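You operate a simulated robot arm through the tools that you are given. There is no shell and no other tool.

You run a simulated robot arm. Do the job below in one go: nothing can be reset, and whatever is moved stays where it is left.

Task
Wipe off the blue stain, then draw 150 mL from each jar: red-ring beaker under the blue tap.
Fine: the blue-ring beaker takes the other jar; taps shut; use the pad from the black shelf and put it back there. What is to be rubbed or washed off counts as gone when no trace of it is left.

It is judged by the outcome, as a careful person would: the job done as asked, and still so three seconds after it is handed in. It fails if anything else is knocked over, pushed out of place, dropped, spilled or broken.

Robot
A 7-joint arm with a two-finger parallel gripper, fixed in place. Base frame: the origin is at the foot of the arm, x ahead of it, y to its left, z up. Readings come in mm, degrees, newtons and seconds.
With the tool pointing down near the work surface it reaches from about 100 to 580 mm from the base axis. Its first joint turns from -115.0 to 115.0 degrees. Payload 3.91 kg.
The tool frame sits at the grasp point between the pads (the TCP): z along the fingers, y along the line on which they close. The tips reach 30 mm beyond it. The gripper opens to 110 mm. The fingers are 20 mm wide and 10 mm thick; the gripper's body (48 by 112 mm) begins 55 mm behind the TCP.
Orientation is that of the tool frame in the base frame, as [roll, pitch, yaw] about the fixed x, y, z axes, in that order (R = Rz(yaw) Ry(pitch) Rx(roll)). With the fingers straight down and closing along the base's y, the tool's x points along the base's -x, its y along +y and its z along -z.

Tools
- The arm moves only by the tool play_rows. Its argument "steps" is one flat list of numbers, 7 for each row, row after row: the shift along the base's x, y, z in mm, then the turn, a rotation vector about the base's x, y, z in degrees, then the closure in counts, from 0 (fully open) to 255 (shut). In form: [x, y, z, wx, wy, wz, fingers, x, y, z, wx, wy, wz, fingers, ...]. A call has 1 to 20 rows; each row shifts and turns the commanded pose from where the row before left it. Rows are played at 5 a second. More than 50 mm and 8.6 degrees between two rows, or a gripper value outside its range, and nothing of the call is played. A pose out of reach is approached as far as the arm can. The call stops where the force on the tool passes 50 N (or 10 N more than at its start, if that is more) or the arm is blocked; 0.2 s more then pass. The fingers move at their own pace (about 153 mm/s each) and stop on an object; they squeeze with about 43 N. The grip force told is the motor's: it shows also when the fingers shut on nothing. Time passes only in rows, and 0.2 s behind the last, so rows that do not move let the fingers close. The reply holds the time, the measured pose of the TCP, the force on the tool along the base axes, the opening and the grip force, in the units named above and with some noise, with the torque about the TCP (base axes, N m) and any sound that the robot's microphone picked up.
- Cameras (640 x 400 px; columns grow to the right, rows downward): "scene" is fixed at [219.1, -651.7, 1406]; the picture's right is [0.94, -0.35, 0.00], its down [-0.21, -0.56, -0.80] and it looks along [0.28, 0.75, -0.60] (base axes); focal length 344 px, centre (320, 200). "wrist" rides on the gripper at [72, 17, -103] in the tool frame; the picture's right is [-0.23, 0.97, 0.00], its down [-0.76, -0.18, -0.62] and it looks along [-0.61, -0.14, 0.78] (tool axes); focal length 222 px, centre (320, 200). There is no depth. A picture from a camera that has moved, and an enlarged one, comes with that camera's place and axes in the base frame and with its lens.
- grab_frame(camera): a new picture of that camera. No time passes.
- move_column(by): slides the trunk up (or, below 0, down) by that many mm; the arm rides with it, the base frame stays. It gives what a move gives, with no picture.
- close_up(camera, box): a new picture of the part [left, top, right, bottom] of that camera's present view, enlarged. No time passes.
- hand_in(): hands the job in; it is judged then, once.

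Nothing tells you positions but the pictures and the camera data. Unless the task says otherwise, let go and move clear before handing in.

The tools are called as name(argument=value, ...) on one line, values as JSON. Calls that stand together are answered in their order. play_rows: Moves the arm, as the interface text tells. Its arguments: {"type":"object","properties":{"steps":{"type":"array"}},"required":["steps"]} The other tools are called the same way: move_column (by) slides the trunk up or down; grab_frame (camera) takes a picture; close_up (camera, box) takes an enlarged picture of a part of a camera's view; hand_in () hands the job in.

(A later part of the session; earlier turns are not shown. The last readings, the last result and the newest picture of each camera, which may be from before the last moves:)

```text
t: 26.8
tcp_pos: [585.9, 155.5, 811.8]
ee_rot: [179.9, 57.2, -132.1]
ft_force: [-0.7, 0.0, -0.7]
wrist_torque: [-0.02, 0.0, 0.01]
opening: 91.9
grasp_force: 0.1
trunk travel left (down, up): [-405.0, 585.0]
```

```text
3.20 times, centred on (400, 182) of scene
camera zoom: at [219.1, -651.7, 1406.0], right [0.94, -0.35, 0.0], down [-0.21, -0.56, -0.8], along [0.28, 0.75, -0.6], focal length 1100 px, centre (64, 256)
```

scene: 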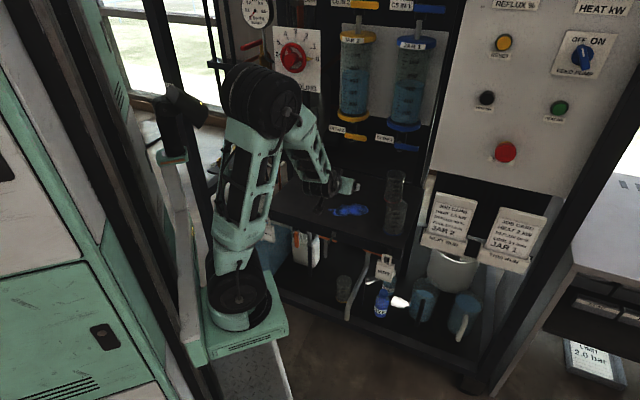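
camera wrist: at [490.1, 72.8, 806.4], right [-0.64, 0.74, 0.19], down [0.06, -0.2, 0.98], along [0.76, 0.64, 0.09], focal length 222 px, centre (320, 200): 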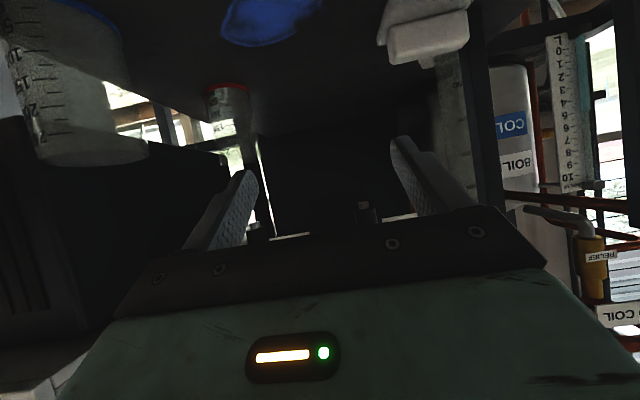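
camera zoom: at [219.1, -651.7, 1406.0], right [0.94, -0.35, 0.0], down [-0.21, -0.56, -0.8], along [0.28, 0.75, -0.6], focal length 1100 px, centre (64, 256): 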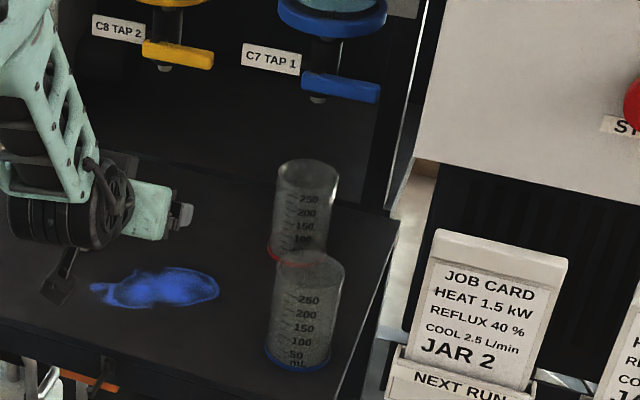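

The red-ring beaker stands upright within about 5 mm of the blue nozzle axis. Next is the pad. A post stands right beside its left end, so I'll take its handle across the thin side with the tool vertical and the camera turned to the right. First I straighten and turn the tool in free space.

play_rows(steps=[0, 0, 0, -6.06, 5.47, 0, 100, 0, 0, 0, -6.06, 5.47, 0, 120, 0, 0, 0, -6.06, 5.47, 0, 120, 0, 0, 0, -6.06, 5.47, 0, 120, 0, 0, 0, -6.06, 5.47, 0, 120, 0, 0, 0, -6.06, 5.47, 0, 120, 0, 0, 0, -6.06, 5.47, 0, 120, 0, 0, 0, 0, 0, 0, 120])

grab_frame(camera="wrist")

grab_frame(camera="scene")

```text
t: 28.6
tcp_pos: [587.0, 155.3, 811.2]
ee_rot: [179.8, 0.0, -132.0]
ft_force: [-0.4, -0.5, 0.2]
wrist_torque: [-0.01, 0.01, 0.01]
opening: 58.2
grasp_force: 0.0
trunk travel left (down, up): [-405.0, 585.0]
```

```text
taken
camera wrist: at [527.6, 112.0, 914.8], right [-0.57, 0.82, 0.01], down [0.64, 0.44, 0.62], along [0.51, 0.36, -0.78], focal length 222 px, centre (320, 200)
```

wrist: 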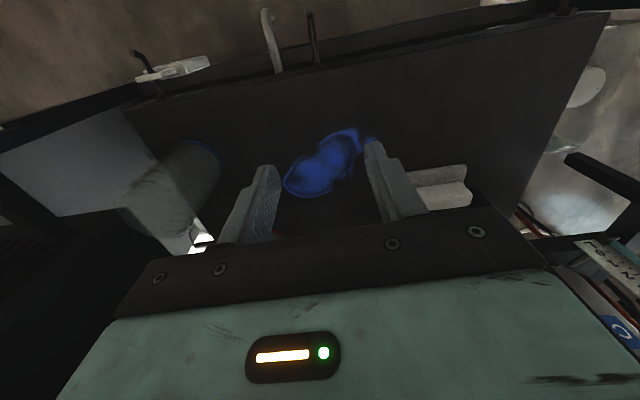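

```text
taken
```

scene: 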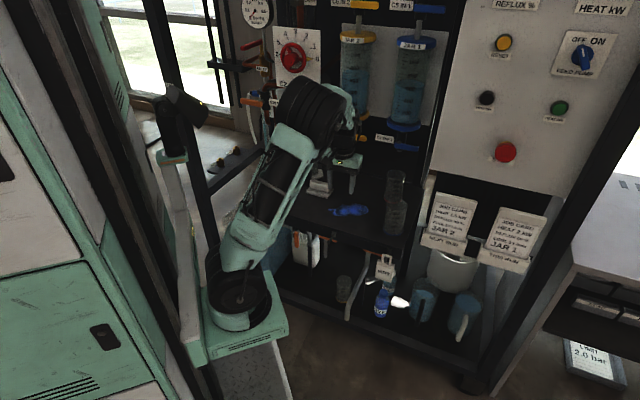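

play_rows(steps=[0, 0, 0, 0, 0, 7.84, 120, 0, 0, 0, 0, 0, 7.84, 120, 0, 0, 0, 0, 0, 7.84, 120, 0, 0, 0, 0, 0, 7.84, 120, 0, 0, 0, 0, 0, 7.84, 120, 0, 0, 0, 0, 0, 7.84, 120, 0, 0, 0, 0, 0, 7.84, 120, 0, 0, 0, 0, 0, 7.84, 120, 0, 0, 0, 0, 0, 7.84, 120, 0, 0, 0, 0, 0, 7.84, 120, 0, 0, 0, 0, 0, 7.84, 120, 0, 0, 0, 0, 0, 0, 120])

grab_frame(camera="wrist")

grab_frame(camera="scene")

```text
t: 31.2
tcp_pos: [584.4, 153.9, 809.9]
ee_rot: [179.7, 0.1, -45.7]
ft_force: [-0.4, 0.4, -0.3]
wrist_torque: [0.01, 0.0, 0.02]
opening: 58.3
grasp_force: 0.1
trunk travel left (down, up): [-405.0, 585.0]
```

```text
taken
camera wrist: at [627.0, 90.8, 914.2], right [-0.86, -0.52, 0.01], down [-0.4, 0.67, 0.62], along [-0.33, 0.53, -0.78], focal length 222 px, centre (320, 200)
```

wrist: 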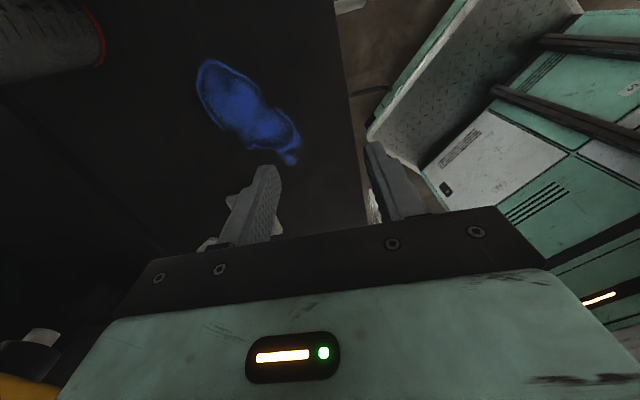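

```text
taken
```

scene: 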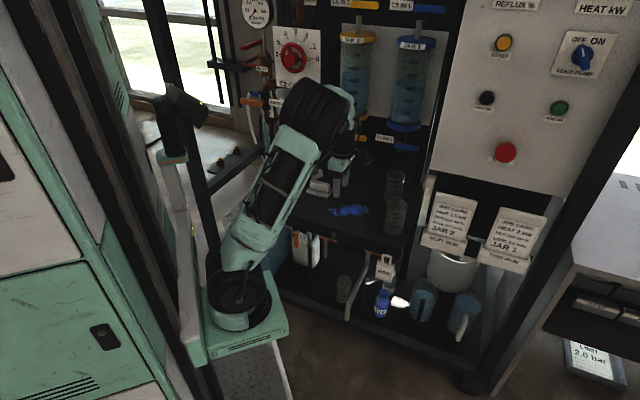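

play_rows(steps=[0, 0, -29, 0, 0, 0, 120, 0, 0, -29, 0, 0, 0, 120, 0, 0, -29, 0, 0, 0, 120, 2, 32, 0, 0, 0, 0, 120, 2, 32, 0, 0, 0, 0, 120, 2, 32, 0, 0, 0, 0, 120, 2, 32, 0, 0, 0, 0, 120, 2, 22, 0, 0, 0, 0, 120, 0, 0, 0, 0, 0, 0, 120])

grab_frame(camera="wrist")

close_up(camera="scene", box=[270, 90, 430, 210])

```text
t: 33.2
tcp_pos: [598.0, 305.3, 724.3]
ee_rot: [179.7, 0.0, -45.9]
ft_force: [0.0, 0.1, 0.2]
wrist_torque: [0.0, -0.02, -0.01]
opening: 58.2
grasp_force: 0.1
trunk travel left (down, up): [-405.0, 585.0]
```

```text
taken
camera wrist: at [637.9, 241.4, 827.7], right [-0.86, -0.52, 0.01], down [-0.4, 0.67, 0.62], along [-0.33, 0.53, -0.78], focal length 222 px, centre (320, 200)
```

wrist: 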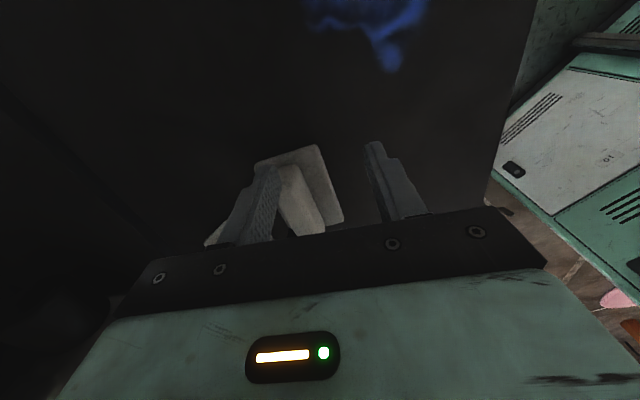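

```text
3.33 times, centred on (350, 150) of scene
camera zoom: at [219.1, -651.7, 1406.0], right [0.94, -0.35, 0.0], down [-0.21, -0.56, -0.8], along [0.28, 0.75, -0.6], focal length 1146 px, centre (220, 367)
```

zoom: 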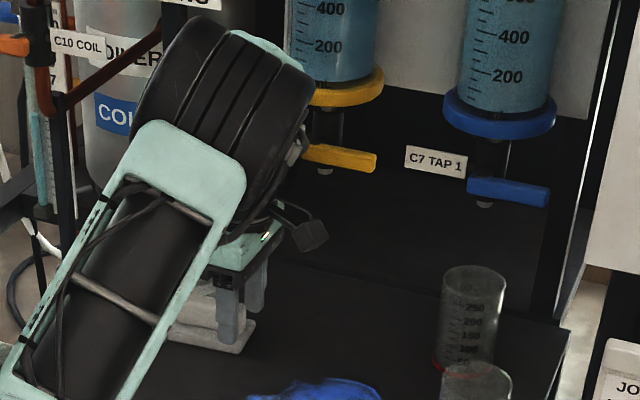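

close_up(camera="wrist", box=[190, 120, 430, 270])

```text
2.67 times, centred on (310, 195) of wrist
camera zoom: at [637.9, 241.4, 827.7], right [-0.86, -0.52, 0.01], down [-0.4, 0.67, 0.62], along [-0.33, 0.53, -0.78], focal length 592 px, centre (347, 213)
```

zoom: 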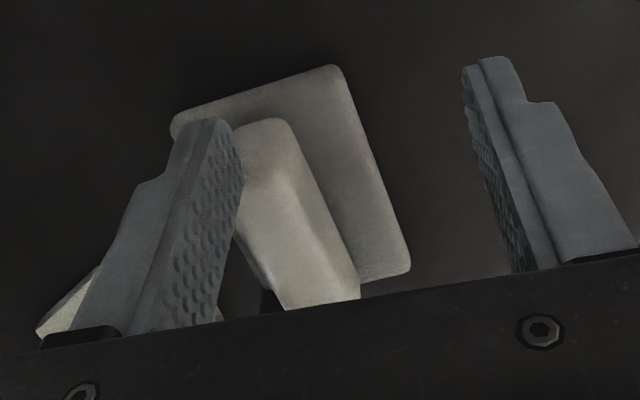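

close_up(camera="scene", box=[290, 150, 370, 200])

```text
8.00 times, centred on (330, 175) of scene
camera zoom: at [219.1, -651.7, 1406.0], right [0.94, -0.35, 0.0], down [-0.21, -0.56, -0.8], along [0.28, 0.75, -0.6], focal length 2750 px, centre (240, 400)
```

zoom: 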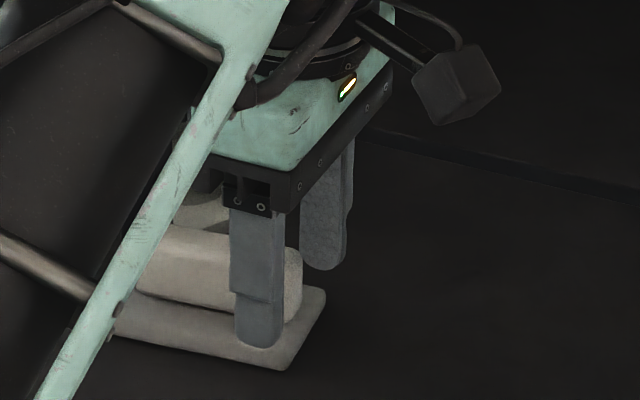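

The pad has shifted about 16 mm towards +y: its handle is taller than I judged, and a finger nudged it. I'll lift straight up now and measure again before touching it.

play_rows(steps=[0, 0, 15, 0, 0, 0, 120, 0, 0, 15, 0, 0, 0, 120, -4, -8, 15, 0, 0, 0, 120, -6, -14, 10, 0, 0, 0, 120, -6, -14, 5, 0, 0, 0, 120, 0, 0, 0, 0, 0, 0, 120])

close_up(camera="wrist", box=[190, 120, 430, 270])

close_up(camera="scene", box=[290, 150, 370, 200])

grab_frame(camera="wrist")

```text
t: 34.6
tcp_pos: [579.9, 269.0, 783.5]
ee_rot: [179.7, 0.1, -45.8]
ft_force: [0.2, -0.7, 0.7]
wrist_torque: [-0.04, -0.05, 0.02]
opening: 58.3
grasp_force: 0.1
trunk travel left (down, up): [-405.0, 585.0]
```

```text
2.67 times, centred on (310, 195) of wrist
camera zoom: at [620.2, 204.7, 886.9], right [-0.86, -0.52, 0.01], down [-0.4, 0.67, 0.62], along [-0.33, 0.53, -0.78], focal length 592 px, centre (347, 213)
```

zoom: 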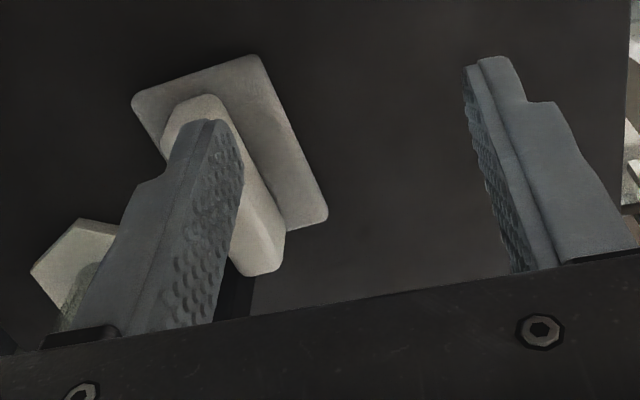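

```text
8.00 times, centred on (330, 175) of scene
camera zoom: at [219.1, -651.7, 1406.0], right [0.94, -0.35, 0.0], down [-0.21, -0.56, -0.8], along [0.28, 0.75, -0.6], focal length 2750 px, centre (240, 400)
```

zoom: 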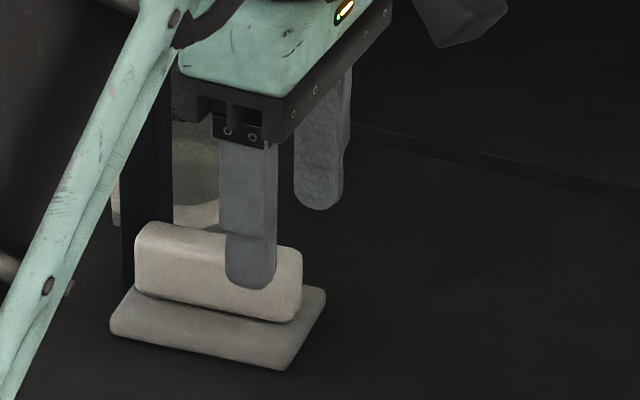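

```text
taken
camera wrist: at [620.2, 204.7, 886.9], right [-0.86, -0.52, 0.01], down [-0.4, 0.67, 0.62], along [-0.33, 0.53, -0.78], focal length 222 px, centre (320, 200)
```

wrist: 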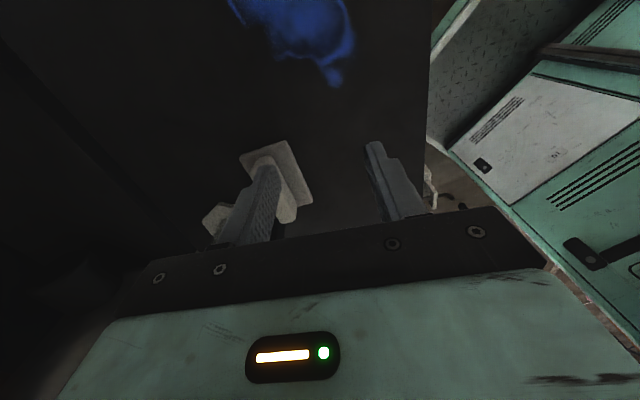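

The pad now sits near (586, 366), turned to about −40°, and closer to the post. I'll grip its handle right of centre to stay clear of both post and yellow lever, staying well above it until I'm over it.

play_rows(steps=[0, 0, 0, 0, 0, 2.6, 120, 0, 0, 0, 0, 0, 2.6, 120, 8, 27, -8, 0, 0, 0, 120, 9, 27, -8, 0, 0, 0, 120, 9, 26, -8, 0, 0, 0, 120, 0, 0, 0, 0, 0, 0, 120])

grab_frame(camera="wrist")

close_up(camera="wrist", box=[190, 120, 430, 270])

close_up(camera="scene", box=[270, 90, 430, 210])

```text
t: 36.0
tcp_pos: [606.9, 349.7, 757.5]
ee_rot: [179.6, 0.0, -40.6]
ft_force: [0.2, 0.3, 0.4]
wrist_torque: [0.02, 0.02, 0.02]
opening: 58.4
grasp_force: 0.0
trunk travel left (down, up): [-405.0, 585.0]
```

```text
taken
camera wrist: at [653.4, 288.8, 862.3], right [-0.81, -0.59, 0.01], down [-0.46, 0.63, 0.62], along [-0.37, 0.5, -0.78], focal length 222 px, centre (320, 200)
```

wrist: 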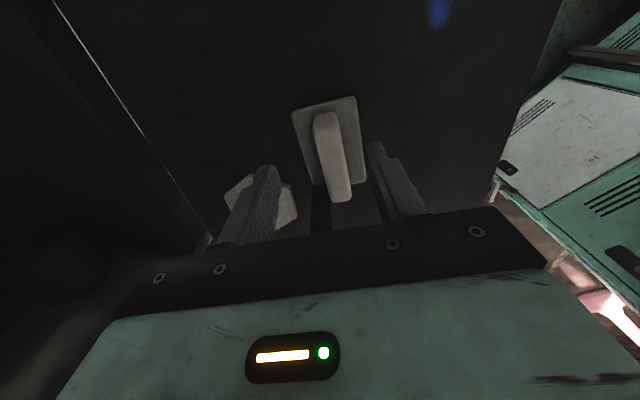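

```text
2.67 times, centred on (310, 195) of wrist
camera zoom: at [653.4, 288.8, 862.3], right [-0.81, -0.59, 0.01], down [-0.46, 0.63, 0.62], along [-0.37, 0.5, -0.78], focal length 592 px, centre (347, 213)
```

zoom: 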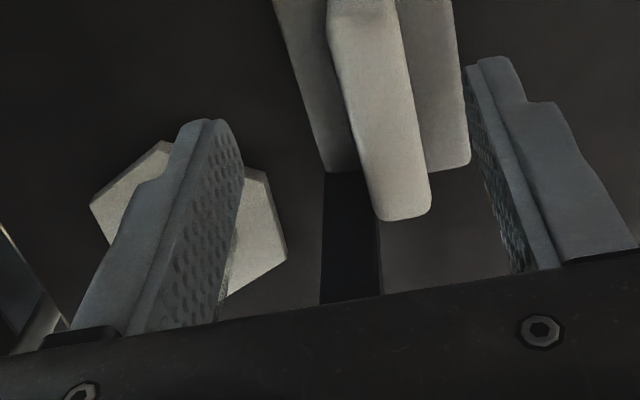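

```text
3.33 times, centred on (350, 150) of scene
camera zoom: at [219.1, -651.7, 1406.0], right [0.94, -0.35, 0.0], down [-0.21, -0.56, -0.8], along [0.28, 0.75, -0.6], focal length 1146 px, centre (220, 367)
```

zoom: 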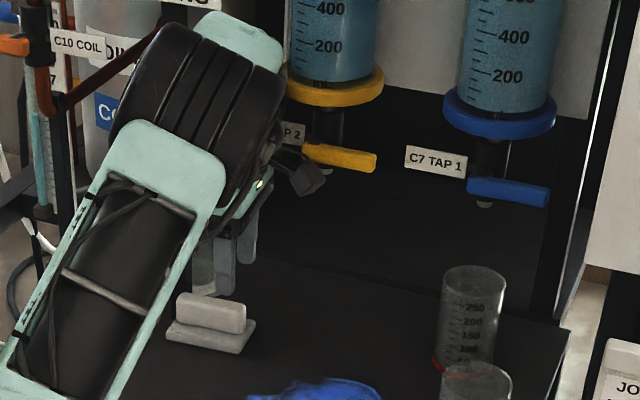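

play_rows(steps=[-5, -6, -6, 0, 0, -2.5, 120, 0, 0, -16, 0, 0, 0, 120, 0, 0, -16, 0, 0, 0, 120, 0, 0, -10, 0, 0, 0, 120, 0, 0, -8, 0, 0, 0, 120, 0, 0, 0, 0, 0, 0, 120])

close_up(camera="wrist", box=[190, 120, 430, 270])

close_up(camera="scene", box=[290, 140, 370, 200])

```text
t: 37.4
tcp_pos: [600.8, 344.0, 703.1]
ee_rot: [179.8, 0.1, -43.2]
ft_force: [-0.5, -0.4, -0.7]
wrist_torque: [-0.01, 0.0, 0.0]
opening: 58.4
grasp_force: 0.1
trunk travel left (down, up): [-405.0, 585.0]
```

```text
2.67 times, centred on (310, 195) of wrist
camera zoom: at [644.4, 281.4, 806.5], right [-0.83, -0.56, 0.01], down [-0.43, 0.65, 0.62], along [-0.35, 0.52, -0.78], focal length 592 px, centre (347, 213)
```

zoom: 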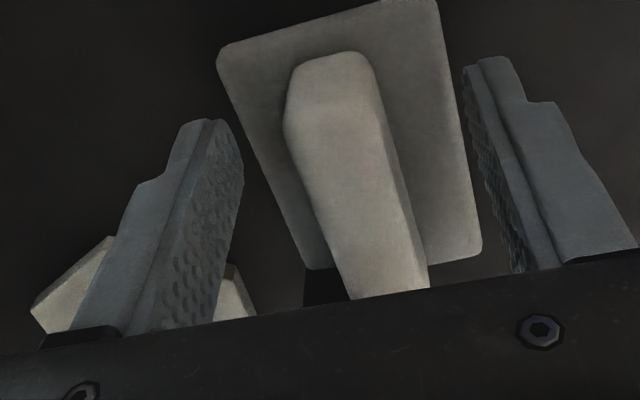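

```text
6.67 times, centred on (330, 170) of scene
camera zoom: at [219.1, -651.7, 1406.0], right [0.94, -0.35, 0.0], down [-0.21, -0.56, -0.8], along [0.28, 0.75, -0.6], focal length 2292 px, centre (253, 400)
```

zoom: 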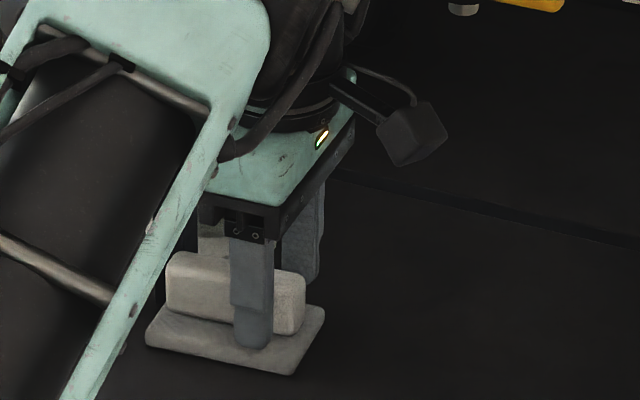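

play_rows(steps=[0, 0, -6, 0, 0, 0, 120, 0, 0, -5, 0, 0, 0, 120, 0, 0, 0, 0, 0, 0, 120, 0, 0, 0, 0, 0, 0, 170, 0, 0, 0, 0, 0, 0, 195, 0, 0, 0, 0, 0, 0, 230, 0, 0, 0, 0, 0, 0, 230])

close_up(camera="wrist", box=[190, 120, 430, 270])

close_up(camera="scene", box=[290, 140, 370, 200])

```text
t: 39.0
tcp_pos: [602.1, 342.4, 692.6]
ee_rot: [179.7, 0.2, -43.1]
ft_force: [-0.2, 0.4, 1.3]
wrist_torque: [0.03, -0.08, 0.02]
opening: 21.3
grasp_force: 42.9
trunk travel left (down, up): [-405.0, 585.0]
```

```text
2.67 times, centred on (310, 195) of wrist
camera zoom: at [645.0, 280.9, 795.7], right [-0.83, -0.56, 0.01], down [-0.43, 0.65, 0.62], along [-0.35, 0.52, -0.78], focal length 592 px, centre (347, 213)
```

zoom: 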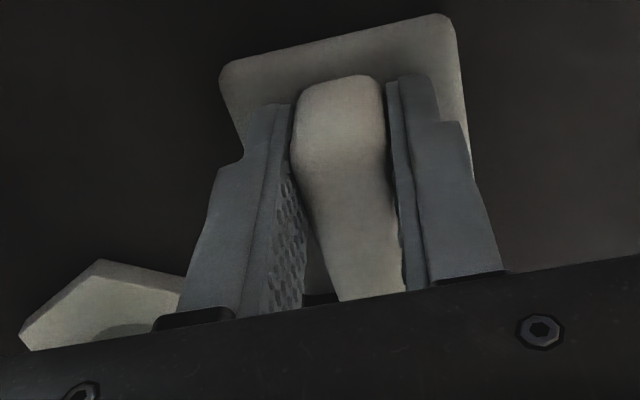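

```text
6.67 times, centred on (330, 170) of scene
camera zoom: at [219.1, -651.7, 1406.0], right [0.94, -0.35, 0.0], down [-0.21, -0.56, -0.8], along [0.28, 0.75, -0.6], focal length 2292 px, centre (253, 400)
```

zoom: 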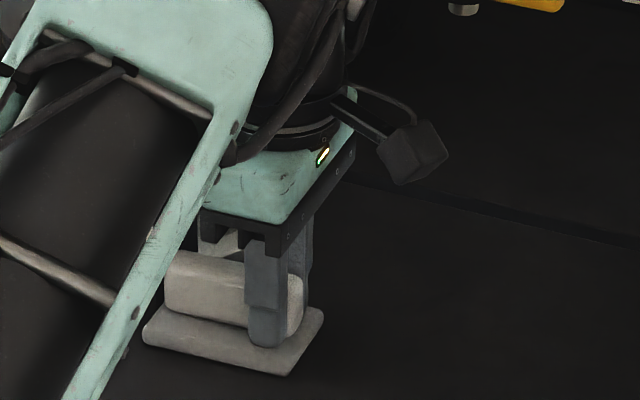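

The pad handle is gripped (21 mm). I lift it a little, slide clear of the post, carry it over the stain area, and turn it so the camera faces the front, away from the blue-ring beaker.

play_rows(steps=[0, 0, 6, 0, 0, 0, 230, 3, -3, 8, 0, 0, 0, 230, 13, -12, 8, 0, 0, 0, 230, 13, -12, 8, 0, 0, 0, 230, 1, -30, 0, 0, 0, 0, 230, 1, -30, 0, 0, 0, 0, 230, 0, -30, 0, 0, 0, 0, 230, 0, -31, 0, 0, 0, 0, 230, 0, 0, 0, 0, 0, 0, 230])

grab_frame(camera="wrist")

grab_frame(camera="scene")

```text
t: 41.0
tcp_pos: [633.3, 194.4, 722.4]
ee_rot: [179.6, 0.1, -43.1]
ft_force: [0.5, 0.6, 0.1]
wrist_torque: [-0.01, -0.01, 0.03]
opening: 21.3
grasp_force: 42.6
trunk travel left (down, up): [-405.0, 585.0]
```

```text
taken
camera wrist: at [675.0, 132.6, 825.9], right [-0.83, -0.56, 0.01], down [-0.43, 0.65, 0.62], along [-0.35, 0.52, -0.78], focal length 222 px, centre (320, 200)
```

wrist: 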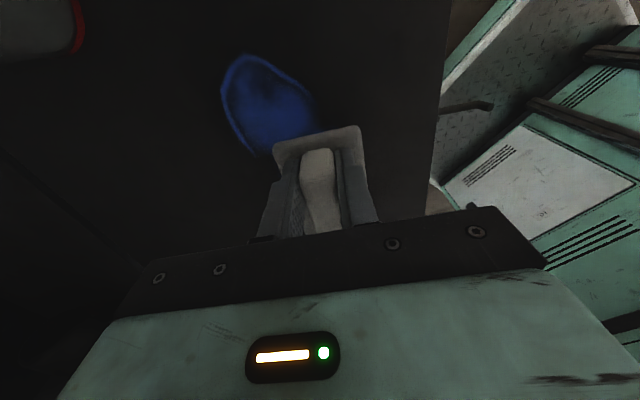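

```text
taken
```

scene: 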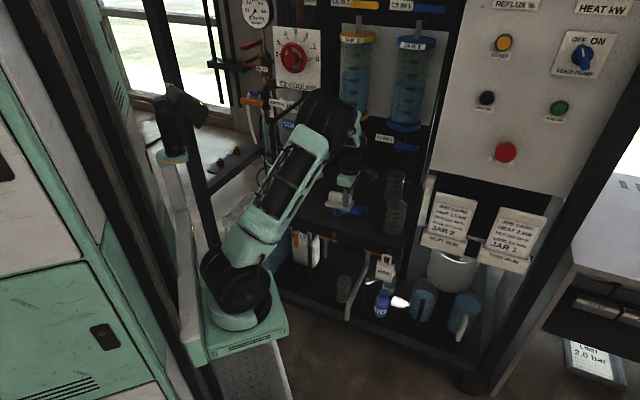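

play_rows(steps=[0, 0, 0, 0, 0, -8.2, 230, 0, 0, 0, 0, 0, -8.2, 230, 0, 0, 0, 0, 0, -8.2, 230, 0, 0, 0, 0, 0, -8.2, 230, 0, 0, 0, 0, 0, -8.2, 230, 0, 0, 0, 0, 0, -8.2, 230, 0, 0, 0, 0, 0, -8.2, 230, 0, 0, 0, 0, 0, -8.2, 230, 0, 0, 0, 0, 0, -8.2, 230, 0, 0, 0, 0, 0, -8.2, 230, 0, 0, 0, 0, 0, -8.2, 230, 0, 0, 0, 0, 0, 0, 230])

grab_frame(camera="wrist")

close_up(camera="scene", box=[290, 130, 420, 250])

```text
t: 43.6
tcp_pos: [633.1, 194.3, 721.4]
ee_rot: [179.6, 0.1, -133.3]
ft_force: [-0.2, -0.4, 0.2]
wrist_torque: [-0.02, 0.01, 0.02]
opening: 20.9
grasp_force: 43.2
trunk travel left (down, up): [-405.0, 585.0]
```

```text
taken
camera wrist: at [572.4, 152.2, 825.8], right [-0.55, 0.83, 0.01], down [0.65, 0.43, 0.62], along [0.52, 0.35, -0.78], focal length 222 px, centre (320, 200)
```

wrist: 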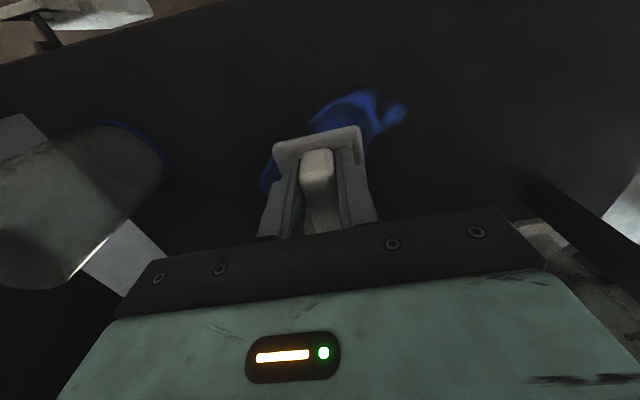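

```text
3.33 times, centred on (355, 190) of scene
camera zoom: at [219.1, -651.7, 1406.0], right [0.94, -0.35, 0.0], down [-0.21, -0.56, -0.8], along [0.28, 0.75, -0.6], focal length 1146 px, centre (203, 233)
```

zoom: 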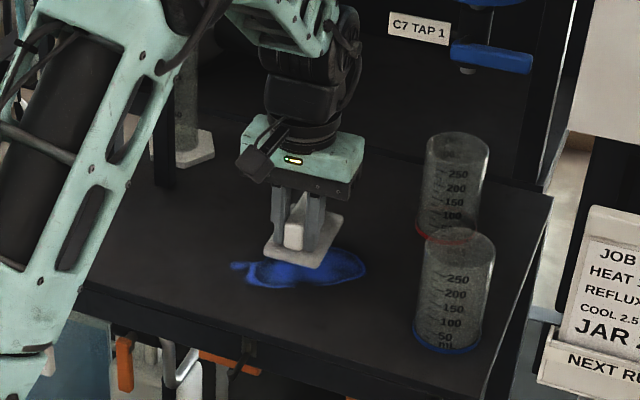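

play_rows(steps=[0, 0, -12, 0, 0, 0, 230, 0, 0, -12, 0, 0, 0, 230, 0, 0, -3, 0, 0, 0, 230, 0, 0, -2, 0, 0, 0, 230, 0, 0, -1, 0, 0, 0, 230, 0, 0, 0, 0, 0, 0, 230])

```text
t: 45.0
tcp_pos: [632.4, 194.7, 693.8]
ee_rot: [179.7, 0.1, -133.4]
ft_force: [0.1, -0.7, -0.7]
wrist_torque: [-0.02, 0.04, -0.02]
opening: 21.3
grasp_force: 42.6
trunk travel left (down, up): [-405.0, 585.0]
```

play_rows(steps=[0, 0, -1, 0, 0, 0, 230, 0, 0, -1, 0, 0, 0, 230, 0, 0, 0, 0, 0, 0, 230])

```text
t: 45.8
tcp_pos: [632.4, 195.0, 692.6]
ee_rot: [179.8, 0.2, -133.3]
ft_force: [1.8, -0.3, 13.2]
wrist_torque: [-0.34, -0.03, 0.02]
opening: 21.2
grasp_force: 42.6
trunk travel left (down, up): [-405.0, 585.0]
```

play_rows(steps=[-13.1, 12.3, 0, 0, 0, 0, 230, -13.1, 12.3, 0, 0, 0, 0, 230, -13.1, 12.3, 0, 0, 0, 0, 230, 13.1, -12.3, 0, 0, 0, 0, 230, 13.1, -12.3, 0, 0, 0, 0, 230, 13.1, -12.3, 0, 0, 0, 0, 230, 13.1, -12.3, 0, 0, 0, 0, 230, 13.1, -12.3, 0, 0, 0, 0, 230, 13.1, -12.3, 0, 0, 0, 0, 230, 0, 0, 0, 0, 0, 0, 230])

close_up(camera="scene", box=[290, 130, 420, 250])

```text
t: 48.0
tcp_pos: [671.7, 158.4, 692.4]
ee_rot: [179.8, 0.4, -133.2]
ft_force: [-8.5, 9.8, 36.6]
wrist_torque: [-0.01, 0.06, 0.06]
opening: 21.3
grasp_force: 43.3
trunk travel left (down, up): [-405.0, 585.0]
```

```text
3.33 times, centred on (355, 190) of scene
camera zoom: at [219.1, -651.7, 1406.0], right [0.94, -0.35, 0.0], down [-0.21, -0.56, -0.8], along [0.28, 0.75, -0.6], focal length 1146 px, centre (203, 233)
```

zoom: 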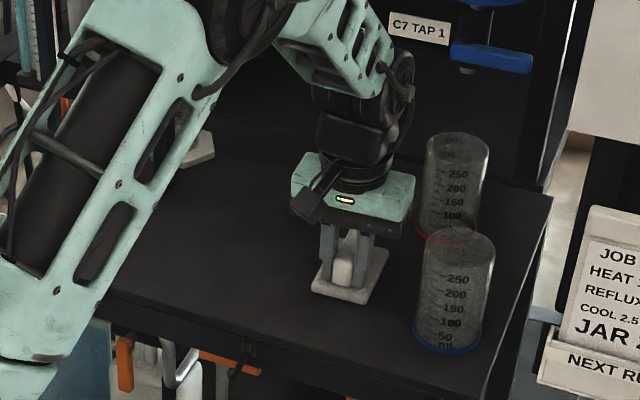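

play_rows(steps=[-8.2, -8.8, 1.2, 0, 0, 0, 230, -13.1, 12.3, 0, 0, 0, 0, 230, -13.1, 12.3, 0, 0, 0, 0, 230, -13.1, 12.3, 0, 0, 0, 0, 230, -13.1, 12.3, 0, 0, 0, 0, 230, -13.1, 12.3, 0, 0, 0, 0, 230, -13.1, 12.3, 0, 0, 0, 0, 230, 0, 0, 0, 0, 0, 0, 230])

close_up(camera="scene", box=[290, 130, 420, 250])

```text
t: 49.8
tcp_pos: [584.0, 222.4, 691.5]
ee_rot: [179.7, 0.1, -133.4]
ft_force: [4.4, -5.9, 23.9]
wrist_torque: [-0.17, -0.48, -0.12]
opening: 21.0
grasp_force: 43.2
trunk travel left (down, up): [-405.0, 585.0]
```

```text
3.33 times, centred on (355, 190) of scene
camera zoom: at [219.1, -651.7, 1406.0], right [0.94, -0.35, 0.0], down [-0.21, -0.56, -0.8], along [0.28, 0.75, -0.6], focal length 1146 px, centre (203, 233)
```

zoom: 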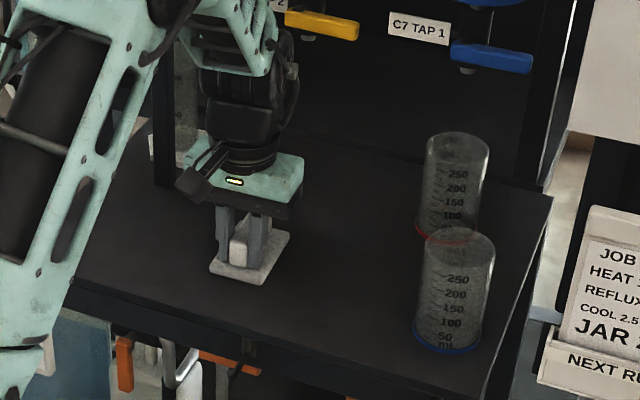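

play_rows(steps=[9, 9.5, 0.5, 0, 0, 0, 230, 9, 9.5, 0, 0, 0, 0, 230, 13.1, -12.3, 0, 0, 0, 0, 230, 13.1, -12.3, 0, 0, 0, 0, 230, 13.1, -12.3, 0, 0, 0, 0, 230, 13.1, -12.3, 0, 0, 0, 0, 230, 13.1, -12.3, 0, 0, 0, 0, 230, 13.1, -12.3, 0, 0, 0, 0, 230, 0, 0, 0, 0, 0, 0, 230])

close_up(camera="scene", box=[290, 150, 400, 240])

grab_frame(camera="wrist")

```text
t: 51.8
tcp_pos: [681.5, 170.6, 692.0]
ee_rot: [179.6, 0.1, -133.2]
ft_force: [0.1, -0.5, -0.1]
wrist_torque: [-0.01, 0.03, -0.01]
opening: 21.3
grasp_force: 43.0
trunk travel left (down, up): [-405.0, 585.0]
```

```text
4.44 times, centred on (345, 195) of scene
camera zoom: at [219.1, -651.7, 1406.0], right [0.94, -0.35, 0.0], down [-0.21, -0.56, -0.8], along [0.28, 0.75, -0.6], focal length 1528 px, centre (209, 222)
```

zoom: 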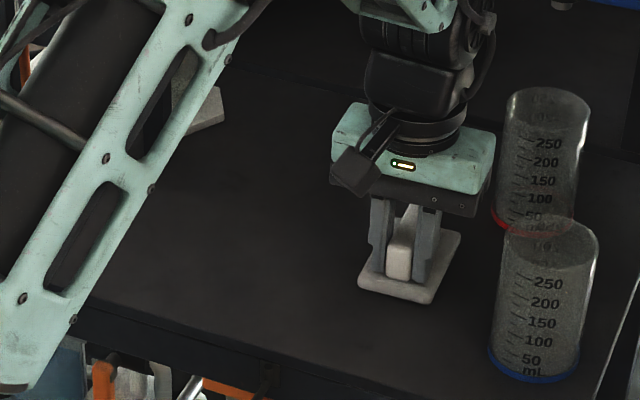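

```text
taken
camera wrist: at [621.1, 127.3, 795.8], right [-0.55, 0.83, 0.01], down [0.65, 0.43, 0.62], along [0.52, 0.35, -0.78], focal length 222 px, centre (320, 200)
```

wrist: 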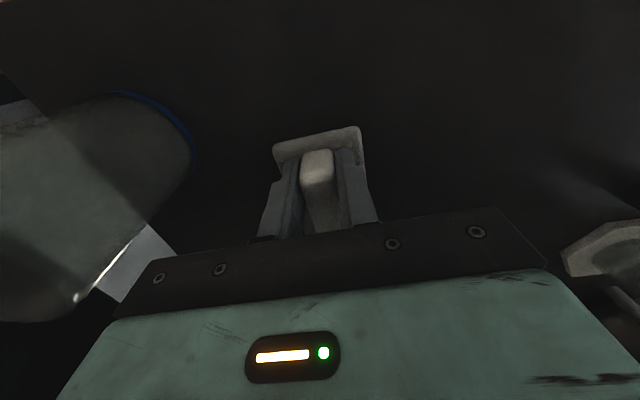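

play_rows(steps=[0, 0, -0.8, 0, 0, 0, 230, 0, 0, -0.7, 0, 0, 0, 230, 0, 0, 0, 0, 0, 0, 230])

```text
t: 52.6
tcp_pos: [681.2, 169.5, 692.3]
ee_rot: [179.8, 0.2, -133.2]
ft_force: [-2.9, 1.2, 10.4]
wrist_torque: [-0.29, 0.07, -0.06]
opening: 21.2
grasp_force: 43.1
trunk travel left (down, up): [-405.0, 585.0]
```

play_rows(steps=[-13.1, 12.3, 0, 0, 0, 0, 230, -13.1, 12.3, 0, 0, 0, 0, 230, -13.1, 12.3, 0, 0, 0, 0, 230, -13.1, 12.3, 0, 0, 0, 0, 230, -13.1, 12.3, 0, 0, 0, 0, 230, -13.1, 12.3, 0, 0, 0, 0, 230, -6, -6.5, 0, 0, 0, 0, 230, 13.1, -12.3, -0.2, 0, 0, 0, 230, 13.1, -12.3, 0, 0, 0, 0, 230, 13.1, -12.3, 0, 0, 0, 0, 230, 13.1, -12.3, 0, 0, 0, 0, 230, 13.1, -12.3, 0, 0, 0, 0, 230, 13.1, -12.3, 0, 0, 0, 0, 230, 0, 0, 0, 0, 0, 0, 230])

close_up(camera="scene", box=[290, 150, 400, 240])

```text
t: 55.6
tcp_pos: [676.4, 162.2, 692.6]
ee_rot: [179.8, 0.1, -133.2]
ft_force: [-2.5, 1.2, 13.6]
wrist_torque: [-0.05, -0.16, 0.09]
opening: 21.2
grasp_force: 43.2
trunk travel left (down, up): [-405.0, 585.0]
```

```text
4.44 times, centred on (345, 195) of scene
camera zoom: at [219.1, -651.7, 1406.0], right [0.94, -0.35, 0.0], down [-0.21, -0.56, -0.8], along [0.28, 0.75, -0.6], focal length 1528 px, centre (209, 222)
```

zoom: 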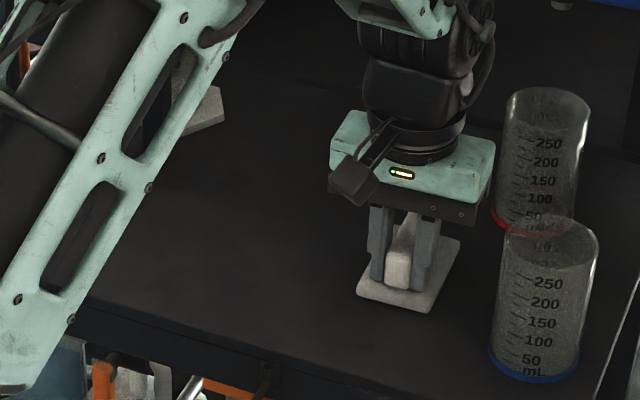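

play_rows(steps=[0, 0, 10, 0, 0, 0, 230, 0, 0, 14, 0, 0, 0, 230, -13, 12, 10, 0, 0, 0, 230, -15, 14, 0, 0, 0, 0, 230, -15, 14, 0, 0, 0, 0, 230, 0, 0, 0, 0, 0, 0, 230])

close_up(camera="scene", box=[290, 150, 400, 240])

grab_frame(camera="wrist")

```text
t: 57.0
tcp_pos: [633.0, 201.1, 723.4]
ee_rot: [179.7, 0.1, -133.4]
ft_force: [0.3, -0.1, -0.2]
wrist_torque: [0.0, -0.01, -0.01]
opening: 21.2
grasp_force: 43.5
trunk travel left (down, up): [-405.0, 585.0]
```

```text
4.44 times, centred on (345, 195) of scene
camera zoom: at [219.1, -651.7, 1406.0], right [0.94, -0.35, 0.0], down [-0.21, -0.56, -0.8], along [0.28, 0.75, -0.6], focal length 1528 px, centre (209, 222)
```

zoom: 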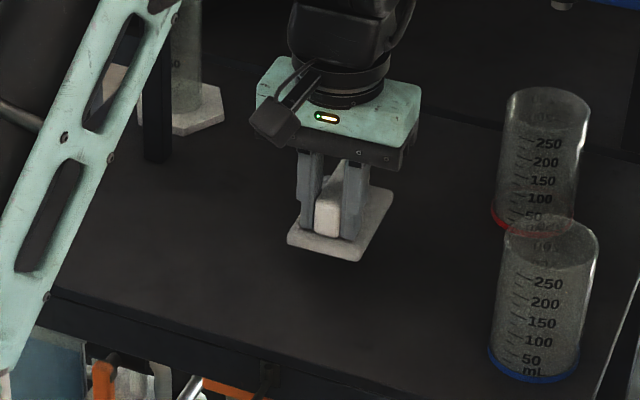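

```text
taken
camera wrist: at [573.2, 158.4, 828.3], right [-0.55, 0.83, 0.01], down [0.65, 0.43, 0.62], along [0.52, 0.35, -0.78], focal length 222 px, centre (320, 200)
```

wrist: 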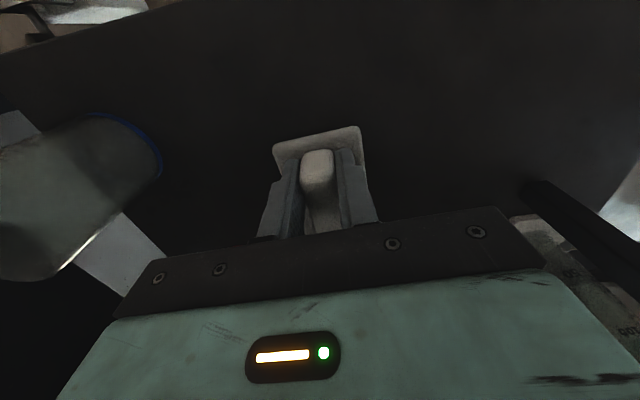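

The shelf is clean in both views. I'll turn the pad back and return it to its original spot at (596, 355).

play_rows(steps=[0, 0, 0, 0, 0, 7.95, 230, 0, 0, 0, 0, 0, 7.95, 230, 0, 0, 0, 0, 0, 7.95, 230, 0, 0, 0, 0, 0, 7.95, 230, 0, 0, 0, 0, 0, 7.95, 230, 0, 0, 0, 0, 0, 7.95, 230, 0, 0, 0, 0, 0, 7.95, 230, 0, 0, 0, 0, 0, 7.95, 230, 0, 0, 0, 0, 0, 7.95, 230, 0, 0, 0, 0, 0, 7.95, 230, 0, 0, 0, 0, 0, 7.95, 230, -4, 27, 0, 0, 0, 0, 230, -4, 27, 0, 0, 0, 0, 230, -4, 27, 0, 0, 0, 0, 230, -3, 27, 0, 0, 0, 0, 230, -3, 26, 0, 0, 0, 0, 230, 0, 0, 0, 0, 0, 0, 230])

grab_frame(camera="wrist")

close_up(camera="scene", box=[270, 110, 430, 230])

```text
t: 60.6
tcp_pos: [609.7, 341.9, 725.1]
ee_rot: [179.5, 0.2, -45.3]
ft_force: [0.8, -0.8, -0.5]
wrist_torque: [0.06, 0.08, -0.01]
opening: 21.3
grasp_force: 42.5
trunk travel left (down, up): [-405.0, 585.0]
```

```text
taken
camera wrist: at [650.7, 277.6, 828.0], right [-0.85, -0.52, 0.01], down [-0.4, 0.67, 0.62], along [-0.33, 0.53, -0.78], focal length 222 px, centre (320, 200)
```

wrist: 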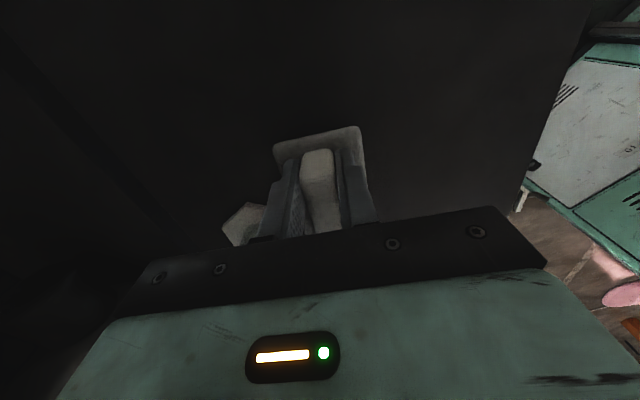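

```text
3.33 times, centred on (350, 170) of scene
camera zoom: at [219.1, -651.7, 1406.0], right [0.94, -0.35, 0.0], down [-0.21, -0.56, -0.8], along [0.28, 0.75, -0.6], focal length 1146 px, centre (220, 300)
```

zoom: 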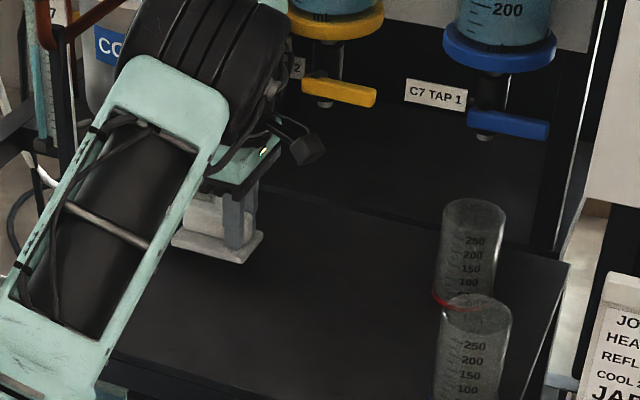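

play_rows(steps=[5, -6, 0, 0, 0, 0, 230, 0, 0, -14, 0, 0, 0, 230, 0, 0, -13, 0, 0, 0, 230, 0, 0, -3, 0, 0, 0, 230, 0, 0, -1, 0, 0, 0, 230, 0, 0, 0, 0, 0, 0, 230])

close_up(camera="scene", box=[290, 150, 370, 200])

```text
t: 62.0
tcp_pos: [620.2, 329.9, 693.5]
ee_rot: [179.7, 0.1, -45.9]
ft_force: [-0.2, -0.4, -0.2]
wrist_torque: [-0.02, -0.03, -0.01]
opening: 21.0
grasp_force: 43.0
trunk travel left (down, up): [-405.0, 585.0]
```

```text
8.00 times, centred on (330, 175) of scene
camera zoom: at [219.1, -651.7, 1406.0], right [0.94, -0.35, 0.0], down [-0.21, -0.56, -0.8], along [0.28, 0.75, -0.6], focal length 2750 px, centre (240, 400)
```

zoom: 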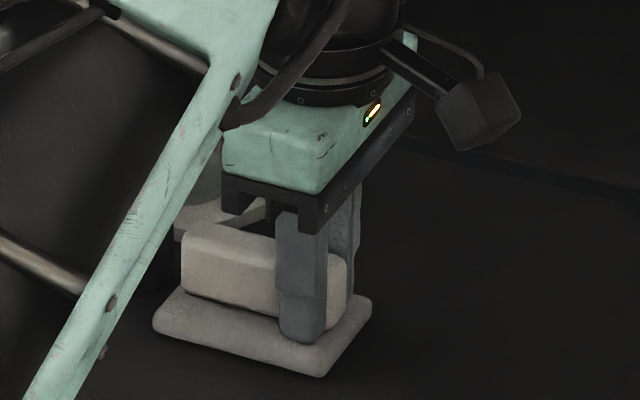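

play_rows(steps=[-4, -3, 3, 0, 0, 0, 230, -8, -5, 0, 0, 0, 0, 230, 0, 0, 0, 0, 0, 0, 230, 0, 0, -3, 0, 0, 0, 230, 0, 0, 0, 0, 0, 0, 230])

close_up(camera="scene", box=[290, 150, 370, 200])

```text
t: 63.2
tcp_pos: [606.7, 322.0, 692.7]
ee_rot: [179.7, 0.1, -45.8]
ft_force: [0.8, 0.8, -0.5]
wrist_torque: [-0.05, 0.0, -0.01]
opening: 21.2
grasp_force: 43.3
trunk travel left (down, up): [-405.0, 585.0]
```

```text
8.00 times, centred on (330, 175) of scene
camera zoom: at [219.1, -651.7, 1406.0], right [0.94, -0.35, 0.0], down [-0.21, -0.56, -0.8], along [0.28, 0.75, -0.6], focal length 2750 px, centre (240, 400)
```

zoom: 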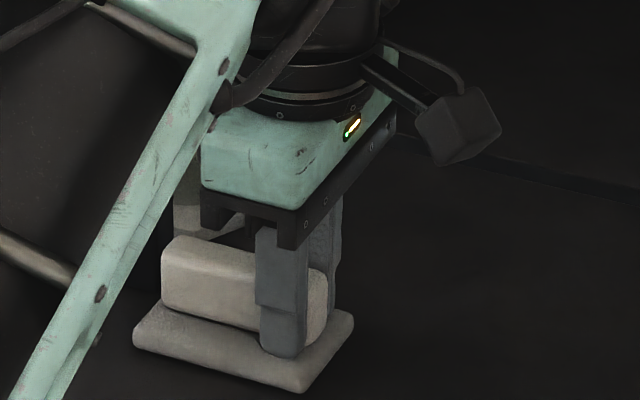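

play_rows(steps=[0, 0, -0.8, 0, 0, 0, 230, 0, 0, -0.7, 0, 0, 0, 230, 0, 0, 0, 0, 0, 0, 230])

```text
t: 64.0
tcp_pos: [608.0, 323.6, 691.9]
ee_rot: [179.7, 0.1, -45.8]
ft_force: [0.3, 0.3, 3.3]
wrist_torque: [0.03, -0.12, 0.01]
opening: 21.2
grasp_force: 42.8
trunk travel left (down, up): [-405.0, 585.0]
```

play_rows(steps=[0, 0, 0, 0, 0, 0, 180, 0, 0, 0, 0, 0, 0, 120, 0, 0, 0, 0, 0, 0, 120, 0, 0, 12, 0, 0, 0, 120, 0, 0, 20, 0, 0, 0, 120, 0, 0, 25, 0, 0, 0, 120, -10, -12, 10, 0, 0, 0, 120, -20, -22, 10, 0, 0, 0, 120, -20, -22, 10, 0, 0, 0, 120, 0, 0, 0, 0, 0, 0, 120])

grab_frame(camera="scene")

close_up(camera="scene", box=[280, 140, 380, 210])

grab_frame(camera="wrist")

```text
t: 66.2
tcp_pos: [558.0, 267.5, 779.3]
ee_rot: [179.7, 0.1, -45.8]
ft_force: [-0.3, -0.1, 0.1]
wrist_torque: [-0.01, -0.01, -0.01]
opening: 58.5
grasp_force: 0.0
trunk travel left (down, up): [-405.0, 585.0]
```

```text
taken
```

scene: 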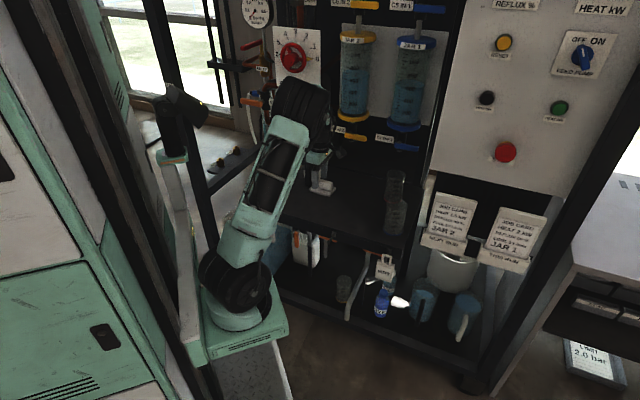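

```text
5.71 times, centred on (330, 175) of scene
camera zoom: at [219.1, -651.7, 1406.0], right [0.94, -0.35, 0.0], down [-0.21, -0.56, -0.8], along [0.28, 0.75, -0.6], focal length 1964 px, centre (263, 343)
```

zoom: 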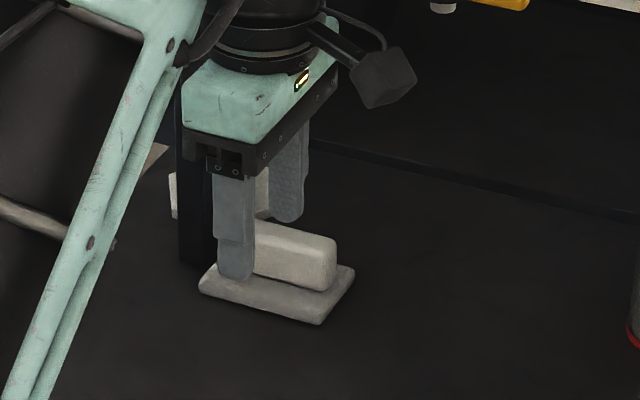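

```text
taken
camera wrist: at [597.9, 202.3, 882.0], right [-0.86, -0.52, 0.01], down [-0.4, 0.67, 0.62], along [-0.33, 0.53, -0.78], focal length 222 px, centre (320, 200)
```

wrist: 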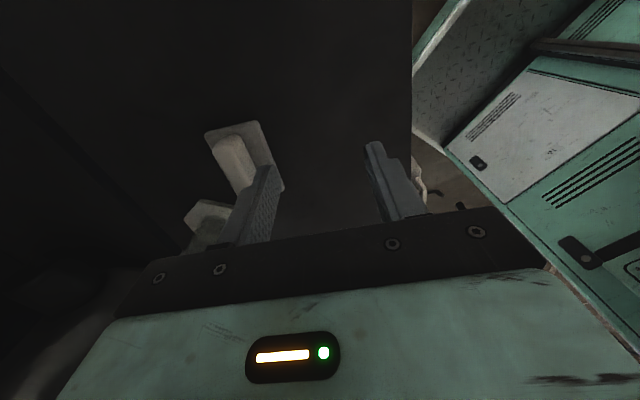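

The pad is back in its spot and the shelf is clean. Next is the blue-ring beaker: I turn the tool back to face the bench and tilt it again.

play_rows(steps=[0, 0, 4, 0, 0, -7.95, 80, 0, 0, 4, 0, 0, -7.95, 42, 0, 0, 4, 0, 0, -7.95, 42, 0, 0, 4, 0, 0, -7.95, 42, 0, 0, 4, 0, 0, -7.95, 42, 0, 0, 4, 0, 0, -7.95, 42, 0, 0, 4, 0, 0, -7.95, 42, 0, 0, 4, 0, 0, -7.95, 42, 0, 0, 4, 0, 0, -7.95, 42, 0, 0, 4, 0, 0, -7.95, 42, 0, 0, 0, 0, 0, -7.95, 42, 0, 0, 0, 0, 0, 0, 42])

play_rows(steps=[6, -16, 0, 5.95, -5.55, 0, 42, 6, -16, 0, 5.95, -5.55, 0, 42, 6, -16, 0, 5.95, -5.55, 0, 42, 6, -16, 0, 5.95, -5.55, 0, 42, 6, -16, 0, 5.95, -5.55, 0, 42, 6, -16, 0, 5.95, -5.55, 0, 42, 6, -16, 0, 5.95, -5.55, 0, 42, 0, 0, 0, 0, 0, 0, 42])

grab_frame(camera="wrist")

grab_frame(camera="scene")

```text
t: 68.8
tcp_pos: [557.2, 266.4, 819.4]
ee_rot: [179.8, 0.0, -133.3]
ft_force: [-0.5, 0.3, 0.2]
wrist_torque: [0.0, -0.01, -0.03]
opening: 91.8
grasp_force: 0.0
trunk travel left (down, up): [-405.0, 585.0]
```

```text
t: 70.6
tcp_pos: [600.0, 153.2, 819.9]
ee_rot: [179.4, 57.1, -133.4]
ft_force: [0.9, 0.0, 0.2]
wrist_torque: [0.01, 0.0, 0.05]
opening: 91.7
grasp_force: 0.0
trunk travel left (down, up): [-405.0, 585.0]
```

```text
taken
camera wrist: at [502.9, 72.2, 814.7], right [-0.63, 0.75, 0.2], down [0.06, -0.21, 0.98], along [0.78, 0.63, 0.08], focal length 222 px, centre (320, 200)
```

wrist: 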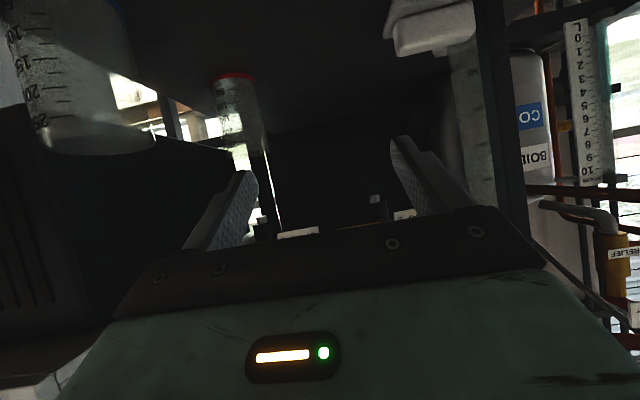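

```text
taken
```

scene: 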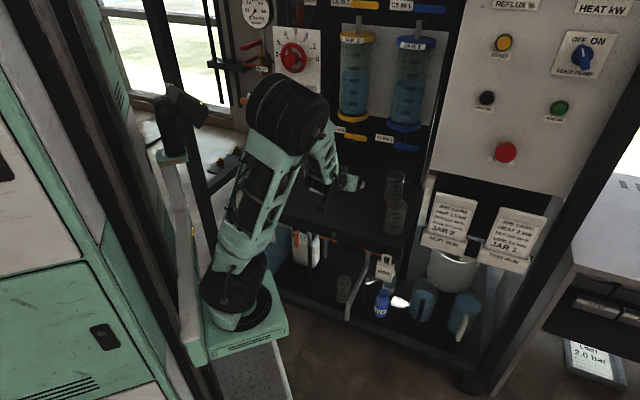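

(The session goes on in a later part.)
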